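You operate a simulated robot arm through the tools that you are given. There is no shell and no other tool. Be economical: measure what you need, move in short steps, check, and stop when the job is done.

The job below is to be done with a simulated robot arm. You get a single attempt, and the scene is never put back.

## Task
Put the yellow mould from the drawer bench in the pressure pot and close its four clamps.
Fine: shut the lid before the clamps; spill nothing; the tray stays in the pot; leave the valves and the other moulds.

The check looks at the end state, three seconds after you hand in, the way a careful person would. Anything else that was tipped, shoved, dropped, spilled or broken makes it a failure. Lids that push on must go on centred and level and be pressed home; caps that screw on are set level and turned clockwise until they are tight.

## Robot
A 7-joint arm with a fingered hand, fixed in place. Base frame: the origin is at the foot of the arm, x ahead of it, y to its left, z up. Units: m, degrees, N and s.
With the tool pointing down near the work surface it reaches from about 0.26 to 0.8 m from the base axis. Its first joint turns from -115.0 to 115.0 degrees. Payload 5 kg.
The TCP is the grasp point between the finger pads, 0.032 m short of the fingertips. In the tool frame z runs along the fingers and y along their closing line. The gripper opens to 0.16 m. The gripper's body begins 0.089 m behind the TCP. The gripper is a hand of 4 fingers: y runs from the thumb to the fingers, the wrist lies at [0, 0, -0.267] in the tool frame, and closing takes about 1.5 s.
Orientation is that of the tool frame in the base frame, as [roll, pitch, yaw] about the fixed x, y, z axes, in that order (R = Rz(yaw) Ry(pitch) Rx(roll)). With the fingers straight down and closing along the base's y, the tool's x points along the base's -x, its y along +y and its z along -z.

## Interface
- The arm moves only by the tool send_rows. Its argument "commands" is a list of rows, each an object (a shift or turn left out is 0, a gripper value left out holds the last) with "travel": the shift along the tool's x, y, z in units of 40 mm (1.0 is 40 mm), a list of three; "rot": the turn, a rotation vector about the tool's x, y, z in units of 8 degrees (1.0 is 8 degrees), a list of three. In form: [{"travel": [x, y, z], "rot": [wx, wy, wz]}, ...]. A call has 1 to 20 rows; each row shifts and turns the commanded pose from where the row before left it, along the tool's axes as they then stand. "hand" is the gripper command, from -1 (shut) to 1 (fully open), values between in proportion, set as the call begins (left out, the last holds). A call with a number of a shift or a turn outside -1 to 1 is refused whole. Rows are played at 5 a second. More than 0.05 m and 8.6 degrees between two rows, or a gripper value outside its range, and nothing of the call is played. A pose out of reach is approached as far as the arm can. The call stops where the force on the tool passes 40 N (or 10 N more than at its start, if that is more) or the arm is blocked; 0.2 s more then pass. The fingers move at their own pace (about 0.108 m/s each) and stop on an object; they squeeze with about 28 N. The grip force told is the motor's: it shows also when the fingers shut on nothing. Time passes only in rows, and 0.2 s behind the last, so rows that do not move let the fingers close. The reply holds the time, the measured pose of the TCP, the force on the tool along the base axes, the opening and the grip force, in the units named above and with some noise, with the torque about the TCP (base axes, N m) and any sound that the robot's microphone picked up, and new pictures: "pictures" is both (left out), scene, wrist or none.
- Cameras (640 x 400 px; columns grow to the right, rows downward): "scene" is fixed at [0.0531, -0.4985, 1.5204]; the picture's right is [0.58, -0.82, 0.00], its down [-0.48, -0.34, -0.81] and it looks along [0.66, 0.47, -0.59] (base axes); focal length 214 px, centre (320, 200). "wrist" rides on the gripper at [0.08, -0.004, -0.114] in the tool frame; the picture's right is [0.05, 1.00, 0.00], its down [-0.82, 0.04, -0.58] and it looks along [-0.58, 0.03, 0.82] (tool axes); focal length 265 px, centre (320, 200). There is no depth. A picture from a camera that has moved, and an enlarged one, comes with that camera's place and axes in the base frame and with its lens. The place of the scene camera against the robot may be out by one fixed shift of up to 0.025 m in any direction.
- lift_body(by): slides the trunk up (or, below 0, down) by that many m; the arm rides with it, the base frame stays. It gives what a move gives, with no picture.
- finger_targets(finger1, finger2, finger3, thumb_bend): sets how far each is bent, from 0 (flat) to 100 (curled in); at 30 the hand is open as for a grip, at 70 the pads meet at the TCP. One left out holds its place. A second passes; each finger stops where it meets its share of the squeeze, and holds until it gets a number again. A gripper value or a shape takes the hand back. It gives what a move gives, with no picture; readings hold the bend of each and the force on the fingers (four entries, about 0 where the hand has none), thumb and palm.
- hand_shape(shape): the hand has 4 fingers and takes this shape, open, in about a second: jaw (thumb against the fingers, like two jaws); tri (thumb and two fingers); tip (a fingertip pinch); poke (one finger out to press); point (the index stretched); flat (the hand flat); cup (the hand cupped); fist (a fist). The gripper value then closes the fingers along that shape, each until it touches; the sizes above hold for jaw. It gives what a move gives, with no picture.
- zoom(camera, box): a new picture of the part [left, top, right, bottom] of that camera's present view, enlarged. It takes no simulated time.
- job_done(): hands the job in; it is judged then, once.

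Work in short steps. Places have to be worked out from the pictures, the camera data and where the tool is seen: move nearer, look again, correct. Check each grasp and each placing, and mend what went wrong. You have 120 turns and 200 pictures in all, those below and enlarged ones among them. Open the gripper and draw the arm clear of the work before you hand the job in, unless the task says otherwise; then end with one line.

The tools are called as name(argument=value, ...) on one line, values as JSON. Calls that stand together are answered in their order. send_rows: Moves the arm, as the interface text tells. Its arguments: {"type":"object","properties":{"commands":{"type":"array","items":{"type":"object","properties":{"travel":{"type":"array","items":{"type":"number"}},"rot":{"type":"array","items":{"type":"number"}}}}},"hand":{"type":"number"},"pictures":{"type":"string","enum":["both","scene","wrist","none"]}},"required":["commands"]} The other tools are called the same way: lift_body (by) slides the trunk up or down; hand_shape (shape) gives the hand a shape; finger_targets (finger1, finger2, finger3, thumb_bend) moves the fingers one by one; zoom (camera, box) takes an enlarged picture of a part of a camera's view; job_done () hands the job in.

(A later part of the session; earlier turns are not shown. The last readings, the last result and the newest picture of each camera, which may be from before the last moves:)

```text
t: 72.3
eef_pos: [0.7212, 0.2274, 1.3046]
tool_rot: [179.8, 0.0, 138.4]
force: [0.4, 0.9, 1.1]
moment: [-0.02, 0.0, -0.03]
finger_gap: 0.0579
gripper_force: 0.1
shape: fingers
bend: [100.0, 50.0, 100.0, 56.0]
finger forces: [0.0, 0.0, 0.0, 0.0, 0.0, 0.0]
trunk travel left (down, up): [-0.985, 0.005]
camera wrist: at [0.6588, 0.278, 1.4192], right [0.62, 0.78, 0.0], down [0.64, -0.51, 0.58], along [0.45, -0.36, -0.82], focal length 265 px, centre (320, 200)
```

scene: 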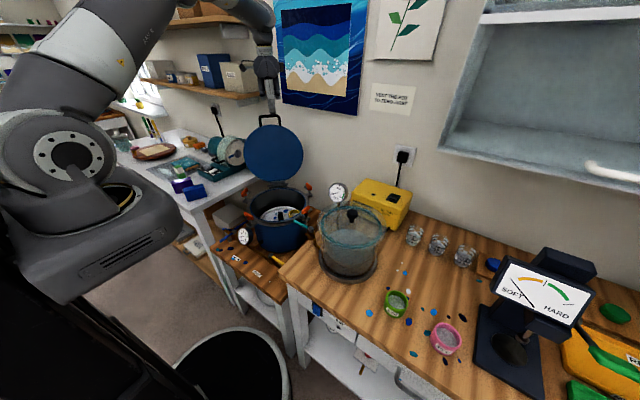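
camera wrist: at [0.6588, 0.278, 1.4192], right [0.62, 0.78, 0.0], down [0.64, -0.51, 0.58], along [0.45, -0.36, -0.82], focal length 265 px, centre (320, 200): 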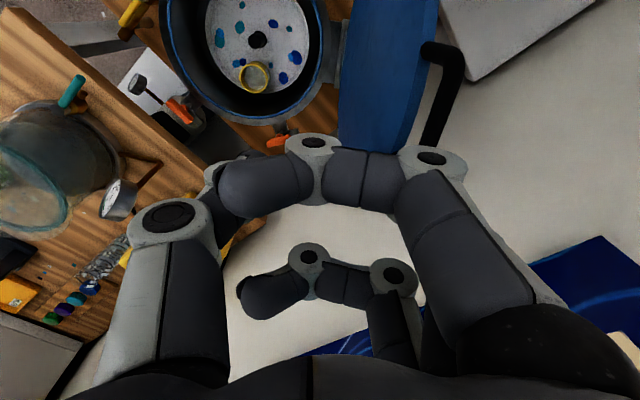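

The handle bar is at about (0.76,0.315,1.225), lid leaning back ~10°. To extend reach I tilt the hand 15° outward and move over the bar at z≈1.30.

send_rows(commands=[{"rot": [-0.95, 0, 0]}, {"rot": [-0.95, 0, 0]}, {"travel": [0.15, 0.54, 0.145]}, {"travel": [0.15, 0.54, 0.145]}, {"travel": [0.15, 0.54, 0.145]}, {"travel": [0.15, 0.54, 0.145]}])

zoom(camera="scene", box=[230, 70, 320, 190])

```text
t: 73.7
eef_pos: [0.7615, 0.3102, 1.3085]
tool_rot: [164.6, 0.1, 138.5]
force: [-1.1, 0.8, 0.1]
moment: [-0.02, 0.02, 0.01]
finger_gap: 0.0578
gripper_force: 0.0
shape: fingers
bend: [100.0, 50.0, 100.0, 56.0]
finger forces: [0.0, 0.0, 0.1, 0.0, 0.1, 0.0]
trunk travel left (down, up): [-0.985, 0.005]
camera wrist: at [0.6795, 0.3384, 1.4174], right [0.6, 0.75, 0.27], down [0.53, -0.63, 0.57], along [0.6, -0.2, -0.78], focal length 265 px, centre (320, 200)
```

scene: 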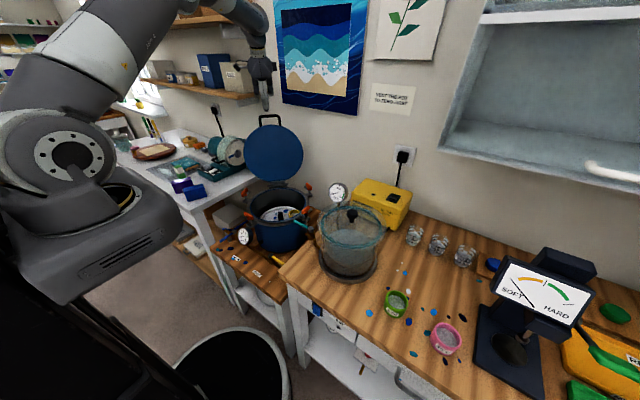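
wrist: 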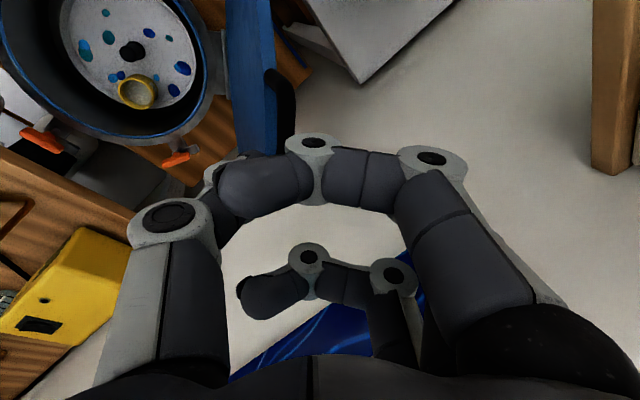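

```text
3.33 times, centred on (275, 130) of scene
camera zoom: at [0.0531, -0.4985, 1.5204], right [0.58, -0.82, 0.0], down [-0.48, -0.34, -0.81], along [0.66, 0.47, -0.59], focal length 715 px, centre (470, 433)
```

zoom: 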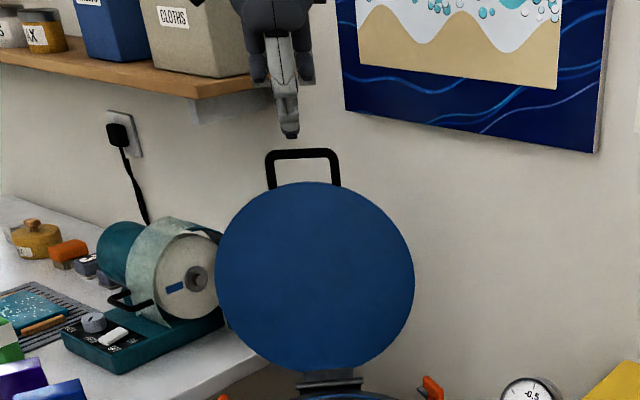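

Bar lies right under the pinch. Descending 6 cm around it with a small lateral correction.

send_rows(commands=[{"travel": [-0.1, -0.12, 0.37]}, {"travel": [-0.1, -0.12, 0.37]}, {"travel": [0, -0.12, 0.37]}, {"travel": [0, -0.12, 0.37]}])

zoom(camera="scene", box=[245, 80, 305, 160])

zoom(camera="wrist", box=[180, 60, 440, 260])

```text
t: 74.7
eef_pos: [0.7662, 0.3024, 1.2459]
tool_rot: [164.5, 0.0, 138.4]
force: [0.4, 0.4, 0.1]
moment: [0.0, 0.01, 0.02]
finger_gap: 0.0578
gripper_force: 0.2
shape: fingers
bend: [100.0, 50.0, 100.0, 56.0]
finger forces: [0.0, 0.1, 0.0, 0.0, 0.0, 0.0]
trunk travel left (down, up): [-0.985, 0.005]
camera wrist: at [0.6833, 0.3305, 1.3539], right [0.6, 0.75, 0.27], down [0.53, -0.63, 0.57], along [0.59, -0.2, -0.78], focal length 265 px, centre (320, 200)
```

scene: 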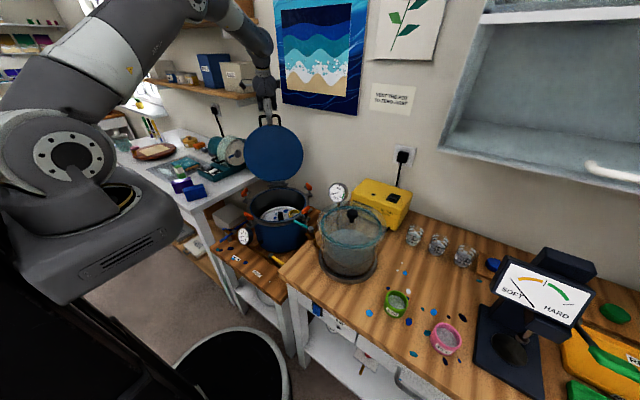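
wrist: 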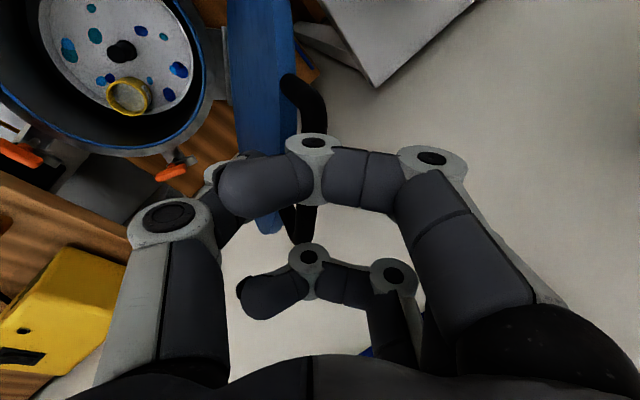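

```text
5.00 times, centred on (275, 120) of scene
camera zoom: at [0.0531, -0.4985, 1.5204], right [0.58, -0.82, 0.0], down [-0.48, -0.34, -0.81], along [0.66, 0.47, -0.59], focal length 1072 px, centre (545, 600)
```

zoom: 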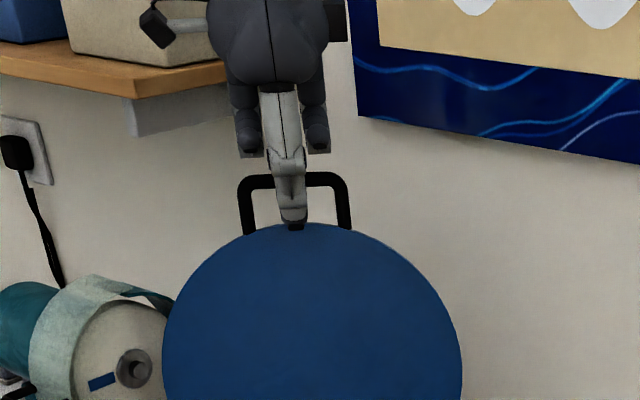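

```text
2.00 times, centred on (310, 160) of wrist
camera zoom: at [0.6833, 0.3305, 1.3539], right [0.6, 0.75, 0.27], down [0.53, -0.63, 0.57], along [0.59, -0.2, -0.78], focal length 531 px, centre (340, 280)
```

zoom: 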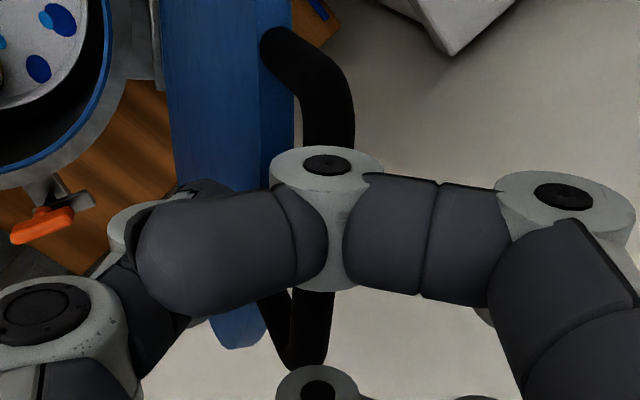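

The thumb is in front of the bar, the bar is between the digits. I close finger 2 behind it moderately and see contact.

finger_targets(finger2=66, thumb_bend=68)

```text
t: 75.7
eef_pos: [0.7645, 0.3023, 1.2445]
tool_rot: [164.6, 0.0, 138.4]
force: [-3.7, -2.7, -4.1]
moment: [0.0, 0.05, -0.01]
finger_gap: 0.0522
gripper_force: 2.9
shape: fingers
bend: [100.0, 66.0, 100.0, 67.0]
finger forces: [0.1, 0.1, 0.1, 0.1, 5.4, 0.0]
trunk travel left (down, up): [-0.985, 0.005]
```

Thumb touches the bar lightly. Now I pull the lid forward past vertical, about 20° of arc.

send_rows(commands=[{"travel": [0.045, -0.72, -0.2]}, {"travel": [0.045, -0.72, -0.2]}, {"travel": [0.045, -0.72, -0.18]}, {"travel": [0.045, -0.72, -0.15]}], pictures="scene")

zoom(camera="scene", box=[230, 80, 320, 200])

```text
t: 76.7
eef_pos: [0.6807, 0.2161, 1.2435]
tool_rot: [164.5, 0.2, 138.3]
force: [0.2, -0.1, 0.8]
moment: [-0.01, -0.03, 0.02]
finger_gap: 0.0516
gripper_force: 0.4
shape: fingers
bend: [100.0, 65.0, 100.0, 68.0]
finger forces: [0.0, 0.3, 0.0, 0.1, 0.0, 0.0]
trunk travel left (down, up): [-0.985, 0.005]
```

scene: 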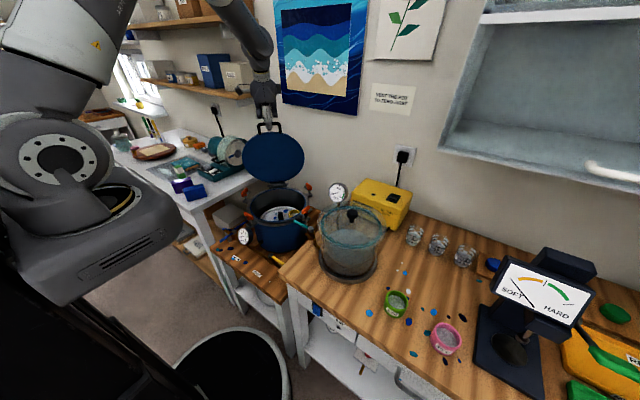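

```text
3.33 times, centred on (275, 140) of scene
camera zoom: at [0.0531, -0.4985, 1.5204], right [0.58, -0.82, 0.0], down [-0.48, -0.34, -0.81], along [0.66, 0.47, -0.59], focal length 715 px, centre (470, 400)
```

zoom: 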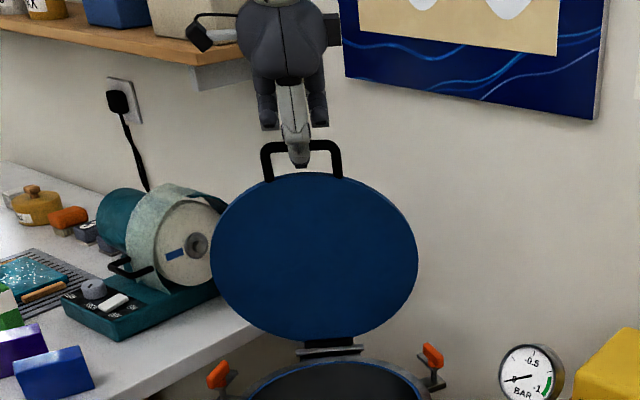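

Lid at ~80° and following freely. Continue to ~60°, removing the hand tilt on the way.

send_rows(commands=[{"travel": [0.045, -0.75, -0.03], "rot": [0.47, 0, 0]}, {"travel": [0.045, -0.747, 0.08], "rot": [0.47, 0, 0]}, {"travel": [0.045, -0.727, 0.194], "rot": [0.47, 0, 0]}, {"travel": [0.045, -0.69, 0.304], "rot": [0.47, 0, 0]}], pictures="scene")

zoom(camera="scene", box=[230, 80, 320, 200])

```text
t: 77.7
eef_pos: [0.6005, 0.1366, 1.2023]
tool_rot: [179.8, 0.0, 138.4]
force: [-1.3, -1.2, -0.6]
moment: [-0.03, -0.02, 0.02]
finger_gap: 0.0516
gripper_force: 0.5
shape: fingers
bend: [100.0, 66.0, 100.0, 68.0]
finger forces: [0.0, 0.0, 0.0, 0.0, 1.5, 0.0]
trunk travel left (down, up): [-0.985, 0.005]
```

scene: 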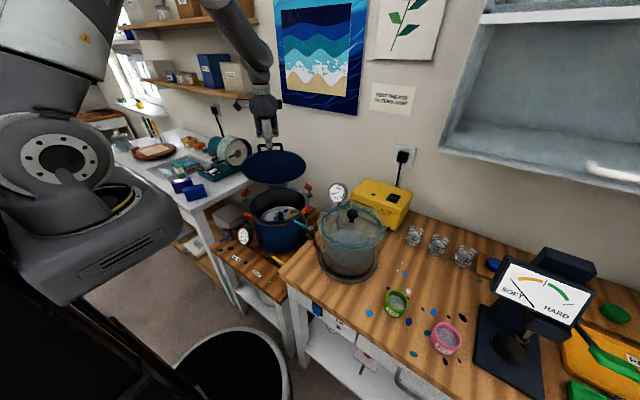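

```text
3.33 times, centred on (275, 140) of scene
camera zoom: at [0.0531, -0.4985, 1.5204], right [0.58, -0.82, 0.0], down [-0.48, -0.34, -0.81], along [0.66, 0.47, -0.59], focal length 715 px, centre (470, 400)
```

zoom: 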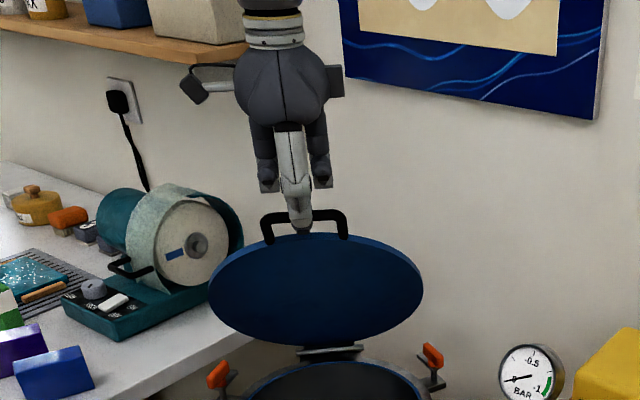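

Lid at ~60°, resting lightly on the thumb. I firm up the pinch for the lowering part.

finger_targets(finger2=80, thumb_bend=80)

```text
t: 78.7
eef_pos: [0.6007, 0.137, 1.2021]
tool_rot: [179.5, -0.1, 138.4]
force: [-2.1, -1.8, -3.7]
moment: [0.02, -0.01, -0.01]
finger_gap: 0.0494
gripper_force: 12.1
shape: fingers
bend: [100.0, 71.0, 100.0, 72.0]
finger forces: [0.0, 11.5, 0.0, 0.0, 13.3, 0.0]
trunk travel left (down, up): [-0.985, 0.005]
```

Gripped. Lowering along the arc from 59° to 30° (R=0.345).

send_rows(commands=[{"travel": [0.037, -0.615, 0.405]}, {"travel": [0.034, -0.567, 0.447]}, {"travel": [0.032, -0.54, 0.502]}, {"travel": [0.029, -0.482, 0.535]}, {"travel": [0.027, -0.447, 0.587]}, {"travel": [0.023, -0.387, 0.61]}], pictures="scene")

```text
t: 80.1
eef_pos: [0.5155, 0.0514, 1.076]
tool_rot: [179.6, 0.0, 138.3]
force: [-7.3, -13.0, 3.4]
moment: [-0.13, 0.08, -0.06]
finger_gap: 0.0473
gripper_force: 13.9
shape: fingers
bend: [100.0, 71.0, 100.0, 77.0]
finger forces: [0.0, 7.7, 0.1, 0.0, 19.4, 0.1]
trunk travel left (down, up): [-0.985, 0.005]
```

scene: 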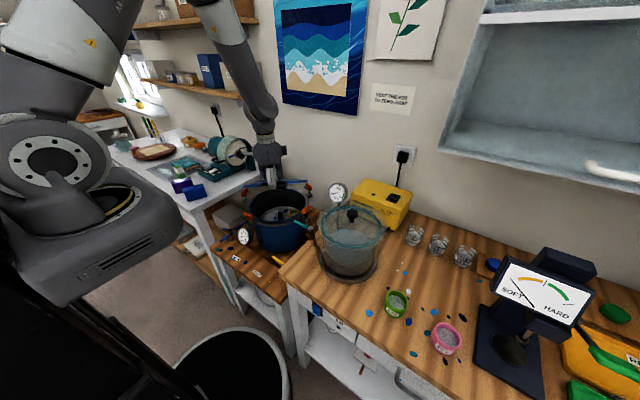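

Following well; on from 30° to 5°.

send_rows(commands=[{"travel": [0.02, -0.348, 0.667]}, {"travel": [0.017, -0.288, 0.695]}, {"travel": [0.013, -0.225, 0.718]}, {"travel": [0.01, -0.165, 0.735]}, {"travel": [0.006, -0.098, 0.745]}], pictures="scene")

zoom(camera="scene", box=[230, 150, 330, 240])

```text
t: 81.3
eef_pos: [0.4799, 0.0194, 0.9349]
tool_rot: [179.7, -0.1, 138.3]
force: [-14.7, -7.5, -4.0]
moment: [0.26, -0.23, 0.14]
finger_gap: 0.0483
gripper_force: 6.8
shape: fingers
bend: [100.0, 71.0, 100.0, 75.0]
finger forces: [0.0, 14.4, 0.0, 0.0, 0.1, 0.0]
trunk travel left (down, up): [-0.985, 0.005]
```

scene: 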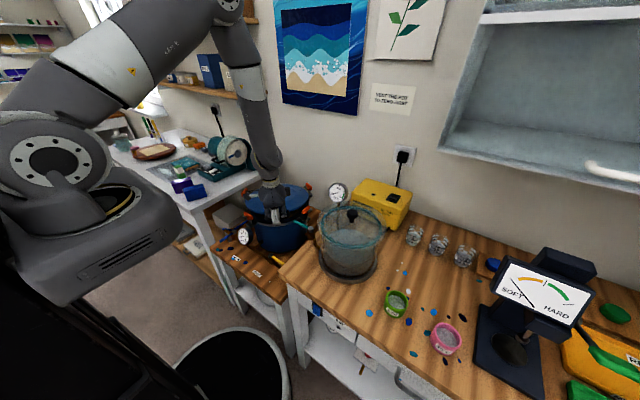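

```text
4.44 times, centred on (280, 195) of scene
camera zoom: at [0.0531, -0.4985, 1.5204], right [0.58, -0.82, 0.0], down [-0.48, -0.34, -0.81], along [0.66, 0.47, -0.59], focal length 953 px, centre (498, 222)
```

zoom: 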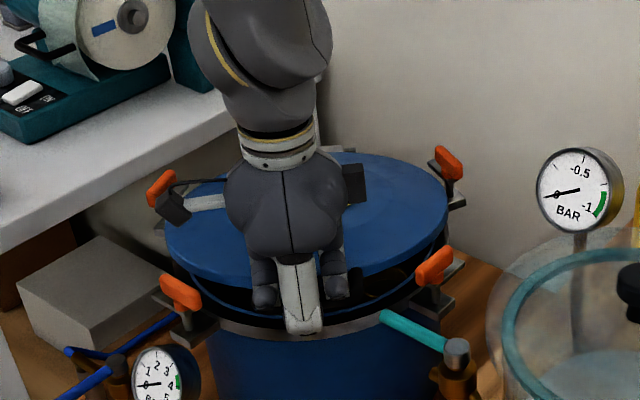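

Lid a few degrees from closed. Lowering the last 3 cm.

send_rows(commands=[{"travel": [0, 0.02, 0.25]}, {"travel": [0, 0.02, 0.25]}, {"travel": [0, 0, 0.25]}], pictures="scene")

zoom(camera="scene", box=[230, 150, 330, 240])

```text
t: 82.1
eef_pos: [0.4808, 0.0206, 0.9044]
tool_rot: [179.6, -0.1, 138.2]
force: [-24.1, -23.2, -1.4]
moment: [0.77, -0.72, 0.02]
finger_gap: 0.0489
gripper_force: 36.3
shape: fingers
bend: [100.0, 70.0, 100.0, 73.0]
finger forces: [0.0, 33.5, 0.0, 0.1, 39.0, 0.0]
trunk travel left (down, up): [-0.985, 0.005]
```

scene: 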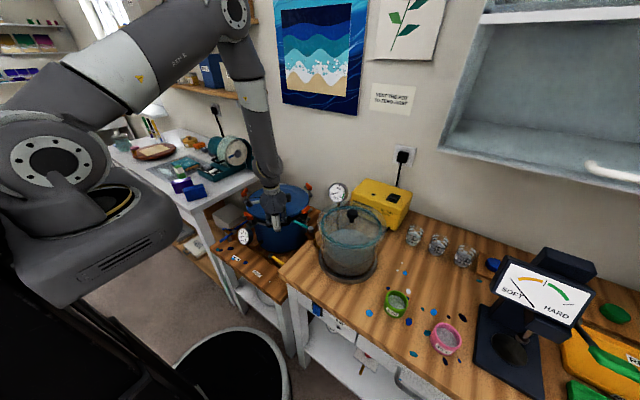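

```text
4.44 times, centred on (280, 195) of scene
camera zoom: at [0.0531, -0.4985, 1.5204], right [0.58, -0.82, 0.0], down [-0.48, -0.34, -0.81], along [0.66, 0.47, -0.59], focal length 953 px, centre (498, 222)
```

zoom: 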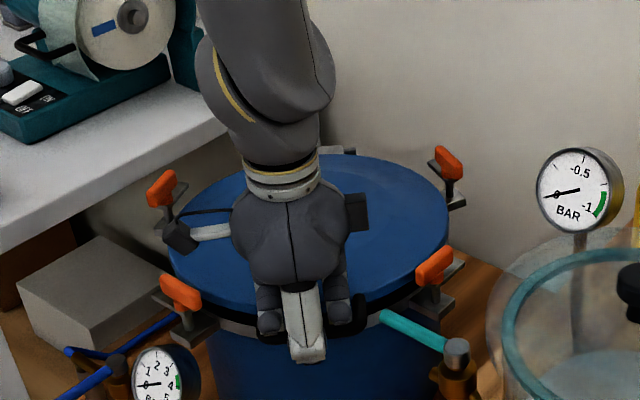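

The lid is down. Open the pinch and rise clear.

finger_targets(finger2=64, thumb_bend=56)

send_rows(commands=[{"travel": [0, 0, -0.2]}, {"travel": [0, 0, -0.3]}, {"travel": [0, 0, -0.4]}, {"travel": [0, 0, -0.6]}, {"travel": [0, 0, -0.8]}, {"travel": [0, 0, -0.8]}, {"travel": [0, 0, -0.8]}])

zoom(camera="scene", box=[230, 160, 330, 240])

```text
t: 83.1
eef_pos: [0.4838, 0.0233, 0.9044]
tool_rot: [179.6, 0.0, 138.4]
force: [-12.5, -4.7, -3.6]
moment: [0.03, 0.03, 0.19]
finger_gap: 0.0577
gripper_force: 9.2
shape: fingers
bend: [100.0, 65.0, 100.0, 56.0]
finger forces: [0.0, 19.0, 0.0, 0.0, 0.0, 0.0]
trunk travel left (down, up): [-0.985, 0.005]
```

```text
t: 84.7
eef_pos: [0.4843, 0.0233, 1.0599]
tool_rot: [179.5, 0.1, 138.4]
force: [-0.5, 0.6, 0.8]
moment: [0.02, -0.02, -0.02]
finger_gap: 0.0578
gripper_force: 0.0
shape: fingers
bend: [100.0, 64.0, 100.0, 56.0]
finger forces: [0.0, 0.1, 0.0, 0.0, 0.0, 0.0]
trunk travel left (down, up): [-0.985, 0.005]
camera wrist: at [0.421, 0.0732, 1.1743], right [0.62, 0.78, 0.01], down [0.63, -0.51, 0.58], along [0.46, -0.36, -0.82], focal length 265 px, centre (320, 200)
```

scene: 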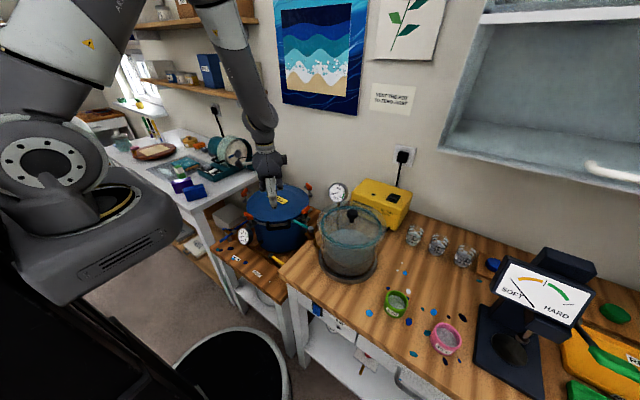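
wrist: 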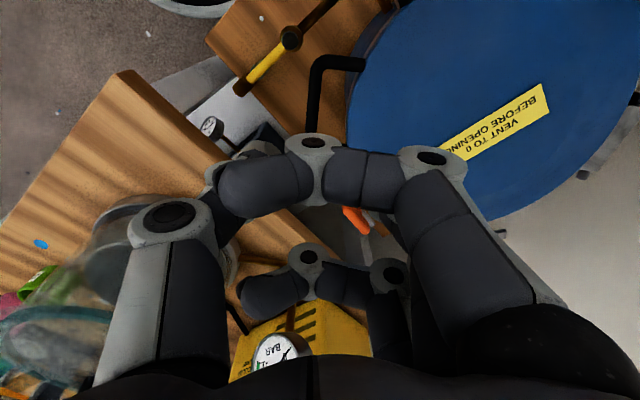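

```text
5.00 times, centred on (280, 200) of scene
camera zoom: at [0.0531, -0.4985, 1.5204], right [0.58, -0.82, 0.0], down [-0.48, -0.34, -0.81], along [0.66, 0.47, -0.59], focal length 1072 px, centre (520, 200)
```

zoom: 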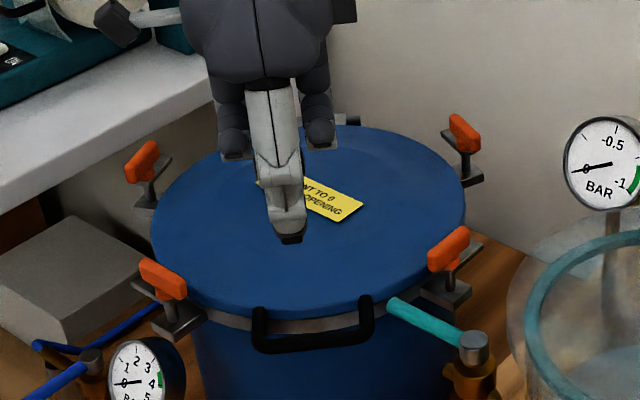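

Lid closed flat. Next, the clamps: I move the wrist camera over the az -90 clamp to understand its mechanism.

send_rows(commands=[{"travel": [-0.74, 0.38, 0]}, {"travel": [-0.74, 0.38, 0]}, {"travel": [-0.74, 0.38, 0]}, {"travel": [-0.74, 0.38, 0]}], pictures="wrist")

zoom(camera="wrist", box=[220, 20, 420, 160])

zoom(camera="scene", box=[245, 195, 315, 240])

```text
t: 85.7
eef_pos: [0.6153, -0.01, 1.0589]
tool_rot: [179.6, 0.0, 138.5]
force: [0.8, -0.7, 0.0]
moment: [-0.02, 0.05, 0.02]
finger_gap: 0.0578
gripper_force: 0.1
shape: fingers
bend: [100.0, 64.0, 100.0, 56.0]
finger forces: [0.1, 0.0, 0.1, 0.0, 0.0, 0.0]
trunk travel left (down, up): [-0.985, 0.005]
camera wrist: at [0.5515, 0.0398, 1.1739], right [0.62, 0.78, 0.01], down [0.63, -0.51, 0.58], along [0.45, -0.36, -0.82], focal length 265 px, centre (320, 200)
```

wrist: 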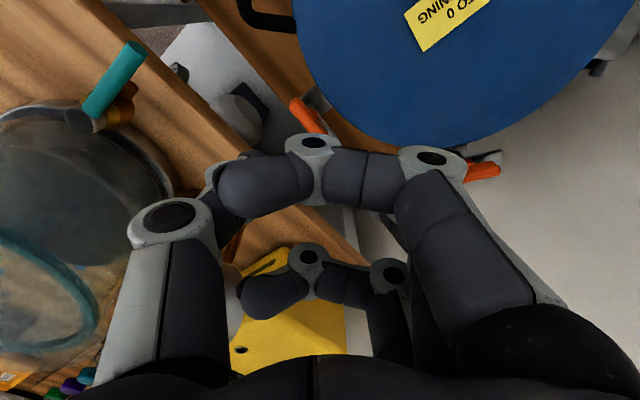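

```text
2.86 times, centred on (320, 90) of wrist
camera zoom: at [0.5515, 0.0398, 1.1739], right [0.62, 0.78, 0.01], down [0.63, -0.51, 0.58], along [0.45, -0.36, -0.82], focal length 758 px, centre (320, 514)
```

zoom: 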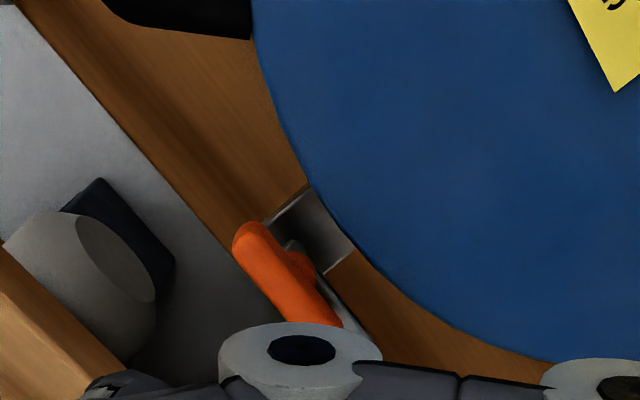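

```text
8.89 times, centred on (280, 218) of scene
camera zoom: at [0.0531, -0.4985, 1.5204], right [0.58, -0.82, 0.0], down [-0.48, -0.34, -0.81], along [0.66, 0.47, -0.59], focal length 1906 px, centre (676, 44)
```

zoom: 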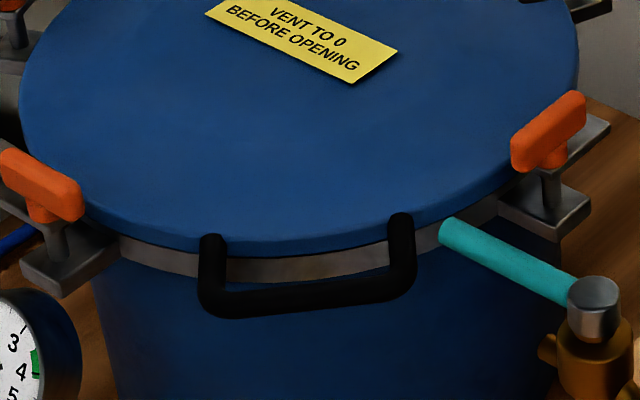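

The clamp is a swing clamp: block on the rim, vertical post, grey arm plus orange T-bar lying tangentially; it should swing 90° inward over the lid. Orange bar of this clamp ≈(0.608,-0.02,0.92), along x. I turn the hand to yaw 180 above it to pinch across the bar.

send_rows(commands=[{"rot": [0, 0, -0.865]}, {"rot": [0, 0, -0.865]}, {"rot": [0, 0, -0.865]}, {"rot": [0, 0, -0.865]}, {"rot": [0, 0, -0.865]}, {"rot": [0, 0, -0.865]}, {"travel": [0.18, -0.25, 0.2]}])

zoom(camera="wrist", box=[220, 20, 420, 160])

```text
t: 87.3
eef_pos: [0.6059, -0.0218, 1.0516]
tool_rot: [179.9, 0.2, -179.9]
force: [-0.2, 0.6, 0.3]
moment: [-0.02, -0.03, 0.02]
finger_gap: 0.0579
gripper_force: 0.1
shape: fingers
bend: [100.0, 64.0, 100.0, 56.0]
finger forces: [0.0, 0.1, 0.1, 0.0, 0.1, 0.0]
trunk travel left (down, up): [-0.985, 0.005]
camera wrist: at [0.525, -0.0257, 1.1662], right [-0.05, 1.0, 0.0], down [0.81, 0.04, 0.58], along [0.58, 0.03, -0.81], focal length 265 px, centre (320, 200)
```

scene: 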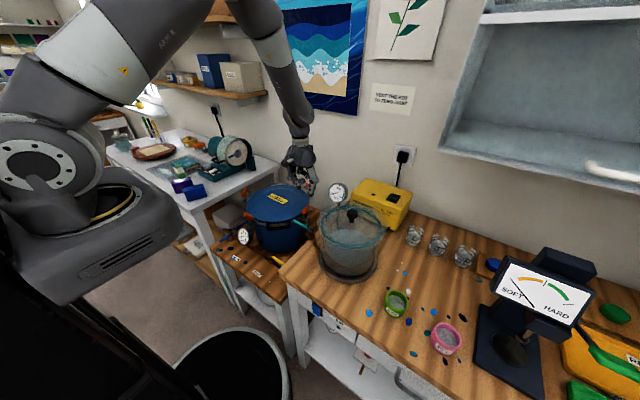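
wrist: 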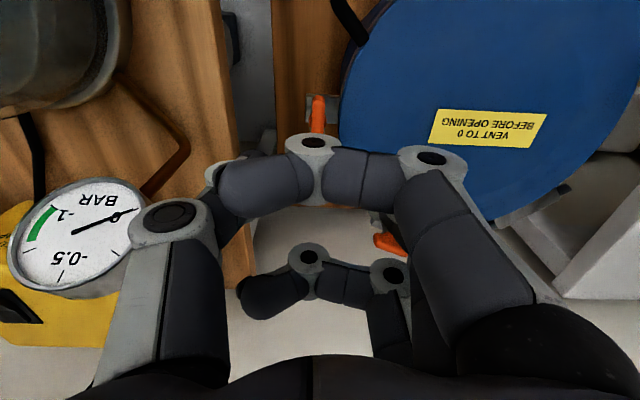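

```text
2.86 times, centred on (320, 90) of wrist
camera zoom: at [0.525, -0.0257, 1.1662], right [-0.05, 1.0, 0.0], down [0.81, 0.04, 0.58], along [0.58, 0.03, -0.81], focal length 758 px, centre (320, 514)
```

zoom: 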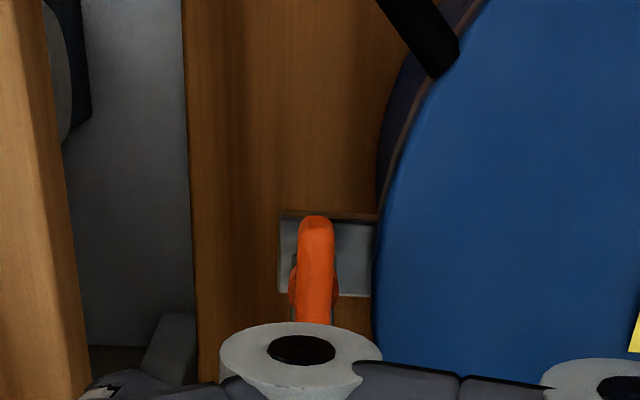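

The bar is centred under the TCP. I descend so the fingertips bracket the orange bar (TCP z≈0.95).

finger_targets(finger2=59, thumb_bend=59)

send_rows(commands=[{"travel": [-0.08, 0, 0.6]}, {"travel": [0, 0, 0.6]}, {"travel": [0, 0, 0.6]}, {"travel": [0, 0, 0.5]}, {"travel": [0, 0, 0.2]}], pictures="wrist")

zoom(camera="scene", box=[275, 170, 345, 230])

```text
t: 88.3
eef_pos: [0.6055, -0.0194, 1.0529]
tool_rot: [179.7, 0.2, 179.9]
force: [0.4, 0.1, 0.5]
moment: [0.0, -0.01, 0.0]
finger_gap: 0.0559
gripper_force: 0.1
shape: fingers
bend: [100.0, 59.0, 100.0, 59.0]
finger forces: [0.0, 0.0, 0.0, 0.0, 0.0, 0.1]
trunk travel left (down, up): [-0.985, 0.005]
```

```text
t: 89.5
eef_pos: [0.6104, -0.0215, 0.952]
tool_rot: [179.7, 0.3, 179.9]
force: [1.0, 0.8, -0.8]
moment: [0.04, 0.0, 0.01]
finger_gap: 0.0559
gripper_force: 0.1
shape: fingers
bend: [100.0, 59.0, 100.0, 59.0]
finger forces: [0.0, 0.0, 0.0, 0.1, 0.0, 0.0]
trunk travel left (down, up): [-0.985, 0.005]
camera wrist: at [0.5301, -0.0246, 1.0655], right [-0.05, 1.0, 0.0], down [0.81, 0.04, 0.58], along [0.58, 0.03, -0.81], focal length 265 px, centre (320, 200)
```

wrist: 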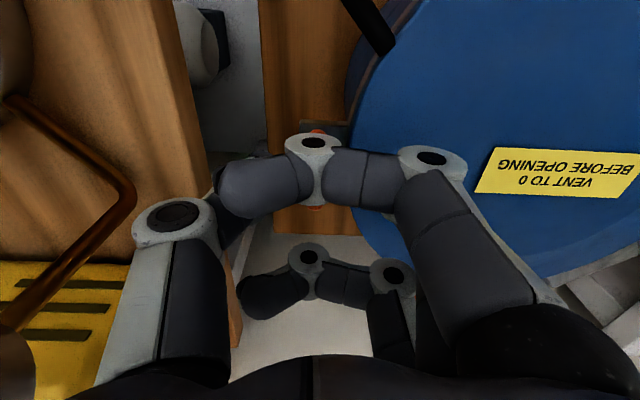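

```text
6.67 times, centred on (310, 200) of scene
camera zoom: at [0.0531, -0.4985, 1.5204], right [0.58, -0.82, 0.0], down [-0.48, -0.34, -0.81], along [0.66, 0.47, -0.59], focal length 1430 px, centre (387, 200)
```

zoom: 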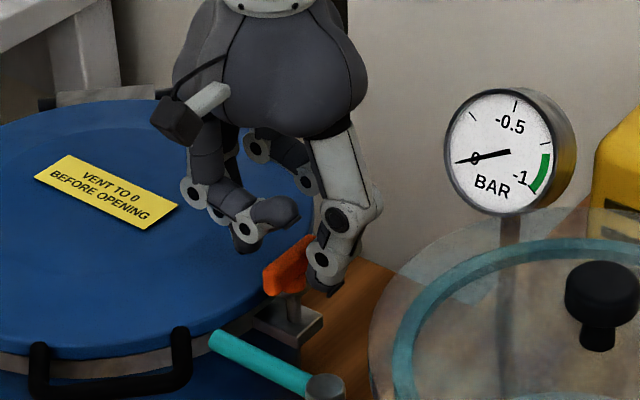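

Thumb outside and finger inside of the orange bar. Closing the pinch.

finger_targets(finger2=85, thumb_bend=80)

zoom(camera="scene", box=[275, 170, 345, 230])

```text
t: 90.5
eef_pos: [0.6116, -0.0219, 0.9536]
tool_rot: [179.7, 0.4, 179.9]
force: [2.5, -7.7, 6.7]
moment: [-0.31, -0.06, 0.06]
finger_gap: 0.0481
gripper_force: 0.0
shape: fingers
bend: [100.0, 76.0, 100.0, 75.0]
finger forces: [0.0, 0.1, 0.0, 0.0, 0.1, 0.1]
trunk travel left (down, up): [-0.985, 0.005]
```

```text
6.67 times, centred on (310, 200) of scene
camera zoom: at [0.0531, -0.4985, 1.5204], right [0.58, -0.82, 0.0], down [-0.48, -0.34, -0.81], along [0.66, 0.47, -0.59], focal length 1430 px, centre (387, 200)
```

zoom: 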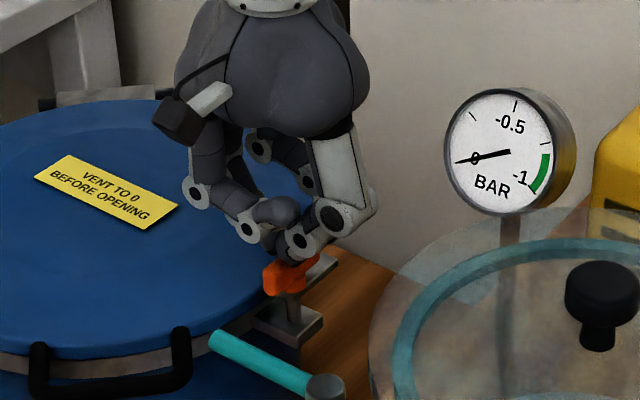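

The fingertips met on top of the bar. Reopen, lower 17 mm and close again.

finger_targets(finger2=60, thumb_bend=58)

send_rows(commands=[{"travel": [0, 0, 0.2]}, {"travel": [0, 0, 0.22]}], pictures="none")

finger_targets(finger2=85, thumb_bend=80)

zoom(camera="scene", box=[275, 170, 345, 230])

```text
t: 91.5
eef_pos: [0.6108, -0.0191, 0.9543]
tool_rot: [179.8, 0.5, 179.9]
force: [6.4, 4.5, 39.2]
moment: [-0.19, -0.3, 0.05]
finger_gap: 0.0491
gripper_force: 18.9
shape: fingers
bend: [100.0, 60.0, 100.0, 69.0]
finger forces: [0.0, 0.0, 0.0, 0.1, 37.7, 0.0]
trunk travel left (down, up): [-0.985, 0.005]
```

```text
t: 92.0
eef_pos: [0.6151, -0.0217, 0.9448]
tool_rot: [179.9, 0.5, 179.8]
force: [0.3, 0.9, 0.1]
moment: [0.03, 0.09, 0.02]
finger_gap: 0.0573
gripper_force: 0.1
shape: fingers
bend: [100.0, 60.0, 100.0, 57.0]
finger forces: [0.1, 0.0, 0.0, 0.0, 0.1, 0.0]
trunk travel left (down, up): [-0.985, 0.005]
stopped in row 2: the force on the tool passed its limit at 51 N (the readings are from after the stop); the commanded pose is now the measured one
```

```text
t: 93.0
eef_pos: [0.6128, -0.025, 0.9476]
tool_rot: [180.0, 0.6, 179.7]
force: [1.4, -13.0, -5.4]
moment: [-0.24, -0.03, -0.02]
finger_gap: 0.0495
gripper_force: 13.3
shape: fingers
bend: [100.0, 70.0, 100.0, 72.0]
finger forces: [0.0, 8.1, 0.1, 0.0, 18.3, 0.1]
trunk travel left (down, up): [-0.985, 0.005]
```

```text
6.67 times, centred on (310, 200) of scene
camera zoom: at [0.0531, -0.4985, 1.5204], right [0.58, -0.82, 0.0], down [-0.48, -0.34, -0.81], along [0.66, 0.47, -0.59], focal length 1430 px, centre (387, 200)
```

zoom: 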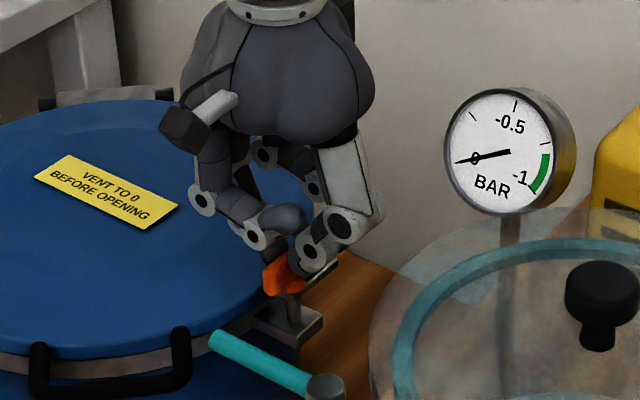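

The bar is pinched (8/18 N). I rotate 22° CCW (seen from above) and check what the clamp does.

send_rows(commands=[{"rot": [0, 0, -0.7]}, {"rot": [0, 0, -0.7]}, {"rot": [0, 0, -0.7]}, {"rot": [0, 0, -0.7]}], pictures="none")

zoom(camera="scene", box=[275, 170, 345, 230])

```text
t: 94.0
eef_pos: [0.615, -0.0239, 0.9477]
tool_rot: [-179.8, 0.5, -157.7]
force: [1.0, -16.9, -3.1]
moment: [-0.38, 0.01, -0.06]
finger_gap: 0.0493
gripper_force: 14.5
shape: fingers
bend: [100.0, 70.0, 100.0, 72.0]
finger forces: [0.1, 7.0, 0.0, 0.1, 21.5, 0.1]
trunk travel left (down, up): [-0.985, 0.005]
```

```text
6.67 times, centred on (310, 200) of scene
camera zoom: at [0.0531, -0.4985, 1.5204], right [0.58, -0.82, 0.0], down [-0.48, -0.34, -0.81], along [0.66, 0.47, -0.59], focal length 1430 px, centre (387, 200)
```

zoom: 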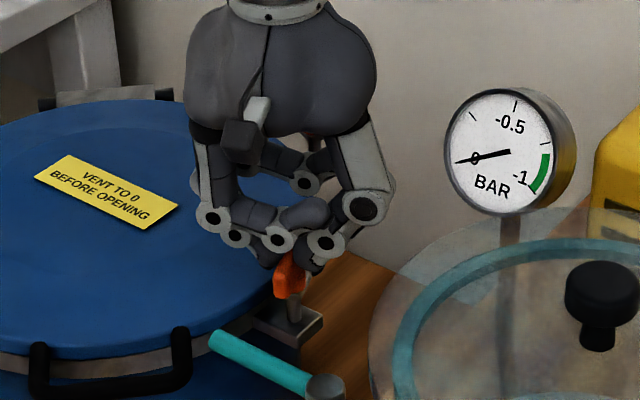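

It turns freely with the hand. Continue to 90°.

send_rows(commands=[{"rot": [0, 0, -0.85]}, {"rot": [0, 0, -0.85]}, {"rot": [0, 0, -0.85]}, {"rot": [0, 0, -0.85]}, {"rot": [0, 0, -0.85]}, {"rot": [0, 0, -0.85]}, {"rot": [0, 0, -0.85]}, {"rot": [0, 0, -0.85]}], pictures="none")

zoom(camera="scene", box=[275, 170, 345, 230])

```text
t: 95.8
eef_pos: [0.6156, -0.0246, 0.9463]
tool_rot: [-179.5, 0.3, -103.3]
force: [14.6, -15.0, -0.7]
moment: [-0.32, -0.32, -0.03]
finger_gap: 0.0493
gripper_force: 14.9
shape: fingers
bend: [100.0, 70.0, 100.0, 72.0]
finger forces: [0.1, 6.9, 0.0, 0.1, 23.4, 0.0]
trunk travel left (down, up): [-0.985, 0.005]
```

```text
6.67 times, centred on (310, 200) of scene
camera zoom: at [0.0531, -0.4985, 1.5204], right [0.58, -0.82, 0.0], down [-0.48, -0.34, -0.81], along [0.66, 0.47, -0.59], focal length 1430 px, centre (387, 200)
```

zoom: 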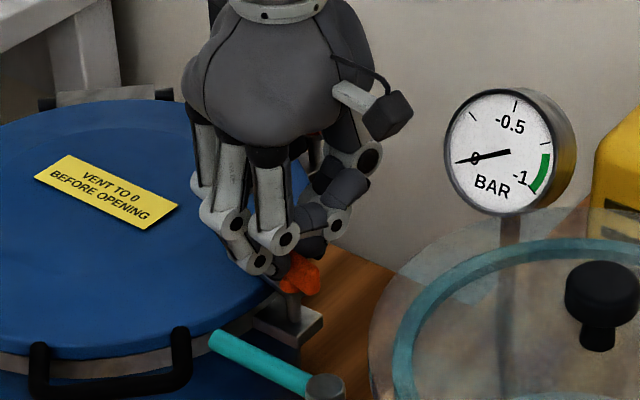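

At 77°; the last ~14°.

send_rows(commands=[{"rot": [0, 0, -0.9]}, {"rot": [0, 0, -0.85]}], pictures="none")

zoom(camera="wrist", box=[180, 80, 440, 260])

```text
t: 96.3
eef_pos: [0.6169, -0.023, 0.9469]
tool_rot: [-179.4, 0.1, -89.4]
force: [18.2, -12.0, 0.5]
moment: [-0.22, -0.42, -0.08]
finger_gap: 0.0492
gripper_force: 15.4
shape: fingers
bend: [100.0, 70.0, 100.0, 72.0]
finger forces: [0.0, 6.7, 0.0, 0.1, 24.6, 0.0]
trunk travel left (down, up): [-0.985, 0.005]
```

```text
2.22 times, centred on (310, 170) of wrist
camera zoom: at [0.6197, -0.1039, 1.0612], right [-1.0, -0.06, -0.01], down [-0.06, 0.81, 0.58], along [-0.03, 0.58, -0.82], focal length 590 px, centre (342, 267)
```

zoom: 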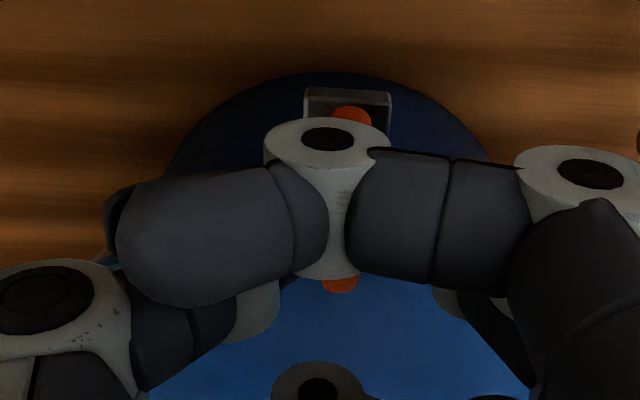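

The bar is now radial. I release, rise and look at the arm.

finger_targets(finger2=62, thumb_bend=59)

send_rows(commands=[{"travel": [0, 0, -0.3]}, {"travel": [0, 0, -0.5]}, {"travel": [0, 0, -0.8]}, {"travel": [0, 0, -0.8]}], pictures="none")

zoom(camera="scene", box=[275, 180, 335, 230])

zoom(camera="wrist", box=[220, 40, 420, 180])

```text
t: 97.3
eef_pos: [0.6134, -0.0235, 0.9476]
tool_rot: [-179.5, 0.2, -89.4]
force: [0.2, 0.5, -0.1]
moment: [-0.01, -0.01, 0.02]
finger_gap: 0.0558
gripper_force: 0.1
shape: fingers
bend: [100.0, 62.0, 100.0, 59.0]
finger forces: [0.0, 0.0, 0.0, 0.1, 0.0, 0.0]
trunk travel left (down, up): [-0.985, 0.005]
```

```text
t: 98.3
eef_pos: [0.6104, -0.024, 1.0425]
tool_rot: [-179.5, 0.0, -89.4]
force: [0.3, -0.4, 1.1]
moment: [-0.01, 0.0, -0.02]
finger_gap: 0.0557
gripper_force: 0.1
shape: fingers
bend: [100.0, 62.0, 100.0, 59.0]
finger forces: [0.0, 0.0, 0.1, 0.0, 0.1, 0.1]
trunk travel left (down, up): [-0.985, 0.005]
```

```text
8.00 times, centred on (305, 205) of scene
camera zoom: at [0.0531, -0.4985, 1.5204], right [0.58, -0.82, 0.0], down [-0.48, -0.34, -0.81], along [0.66, 0.47, -0.59], focal length 1716 px, centre (440, 160)
```

zoom: 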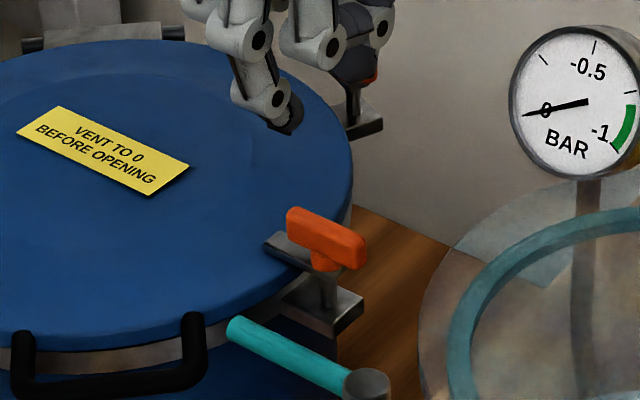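

```text
2.86 times, centred on (320, 110) of wrist
camera zoom: at [0.6144, -0.104, 1.1568], right [-1.0, -0.06, -0.01], down [-0.06, 0.81, 0.58], along [-0.03, 0.58, -0.82], focal length 758 px, centre (320, 457)
```

zoom: 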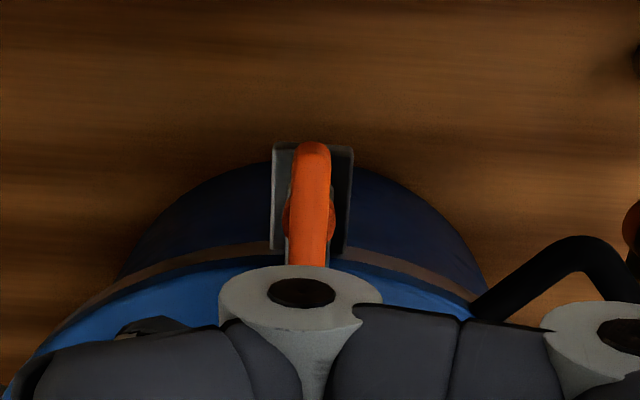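

Clamp 1's arm now lies over the lid. Next is the az 180 clamp (mirror sense: clockwise); expected post near (0.443,0.148). Moving above it at yaw -90.

send_rows(commands=[{"travel": [-0.615, 0.596, 0]}, {"travel": [-0.615, 0.596, 0]}, {"travel": [-0.615, 0.596, 0]}, {"travel": [-0.615, 0.596, 0]}, {"travel": [-0.615, 0.596, 0]}, {"travel": [-0.615, 0.596, 0]}, {"travel": [-0.615, 0.596, 0]}], pictures="wrist")

zoom(camera="wrist", box=[220, 40, 420, 180])

zoom(camera="scene", box=[230, 180, 290, 230])

```text
t: 100.0
eef_pos: [0.4425, 0.1488, 1.0422]
tool_rot: [-179.4, 0.0, -89.3]
force: [-0.7, 0.5, -0.6]
moment: [-0.03, -0.02, 0.0]
finger_gap: 0.056
gripper_force: 0.1
shape: fingers
bend: [100.0, 62.0, 100.0, 59.0]
finger forces: [0.0, 0.0, 0.0, 0.0, 0.1, 0.0]
trunk travel left (down, up): [-0.985, 0.005]
camera wrist: at [0.4467, 0.069, 1.1564], right [-1.0, -0.06, -0.01], down [-0.06, 0.81, 0.58], along [-0.03, 0.58, -0.82], focal length 265 px, centre (320, 200)
```

wrist: 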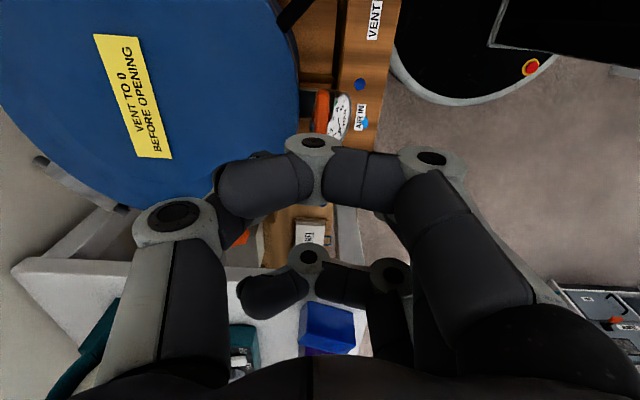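

```text
2.86 times, centred on (320, 110) of wrist
camera zoom: at [0.4467, 0.069, 1.1564], right [-1.0, -0.06, -0.01], down [-0.06, 0.81, 0.58], along [-0.03, 0.58, -0.82], focal length 758 px, centre (320, 457)
```

zoom: 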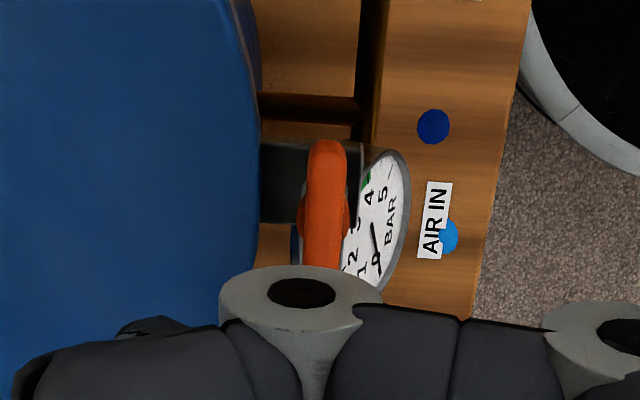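

```text
8.00 times, centred on (260, 205) of scene
camera zoom: at [0.0531, -0.4985, 1.5204], right [0.58, -0.82, 0.0], down [-0.48, -0.34, -0.81], along [0.66, 0.47, -0.59], focal length 1716 px, centre (800, 160)
```

zoom: 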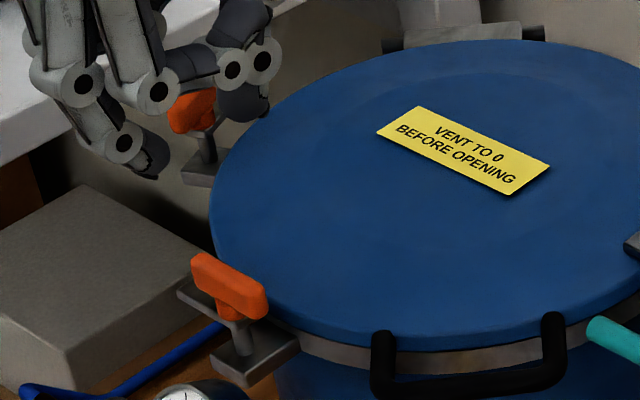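

This bar is at about (0.4415,0.149), along y. I descend around it and pinch.

finger_targets(finger2=59, thumb_bend=57)

send_rows(commands=[{"travel": [0, 0.025, 0.6]}, {"travel": [0, 0, 0.6]}, {"travel": [0, 0, 0.6]}, {"travel": [0, 0, 0.4]}, {"travel": [0, 0, 0.2]}], pictures="none")

finger_targets(finger2=85, thumb_bend=80)

zoom(camera="scene", box=[220, 160, 290, 230])

```text
t: 101.0
eef_pos: [0.4435, 0.1478, 1.0422]
tool_rot: [-179.3, 0.2, -89.3]
force: [-0.5, -0.7, 0.7]
moment: [-0.02, 0.0, 0.04]
finger_gap: 0.0578
gripper_force: 0.0
shape: fingers
bend: [100.0, 59.0, 100.0, 56.0]
finger forces: [0.2, 0.0, 0.0, 0.0, 0.0, 0.1]
trunk travel left (down, up): [-0.985, 0.005]
```

```text
t: 102.2
eef_pos: [0.4452, 0.1478, 0.9455]
tool_rot: [-179.3, 0.1, -89.3]
force: [-0.2, 0.3, -0.8]
moment: [0.03, 0.01, 0.03]
finger_gap: 0.058
gripper_force: 0.0
shape: fingers
bend: [100.0, 59.0, 100.0, 56.0]
finger forces: [0.0, 0.0, 0.0, 0.0, 0.1, 0.0]
trunk travel left (down, up): [-0.985, 0.005]
```

```text
t: 103.2
eef_pos: [0.4447, 0.1484, 0.9462]
tool_rot: [-179.4, 0.0, -89.4]
force: [8.4, 0.3, -8.5]
moment: [-0.03, -0.16, -0.02]
finger_gap: 0.0501
gripper_force: 12.7
shape: fingers
bend: [100.0, 70.0, 100.0, 71.0]
finger forces: [0.0, 9.4, 0.1, 0.0, 16.3, 0.0]
trunk travel left (down, up): [-0.985, 0.005]
```

```text
5.71 times, centred on (255, 195) of scene
camera zoom: at [0.0531, -0.4985, 1.5204], right [0.58, -0.82, 0.0], down [-0.48, -0.34, -0.81], along [0.66, 0.47, -0.59], focal length 1226 px, centre (691, 229)
```

zoom: 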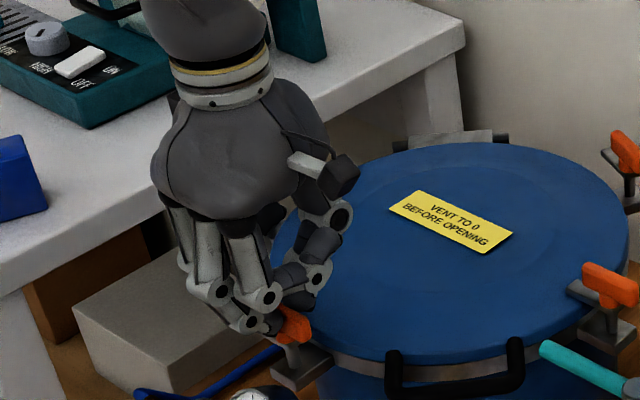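

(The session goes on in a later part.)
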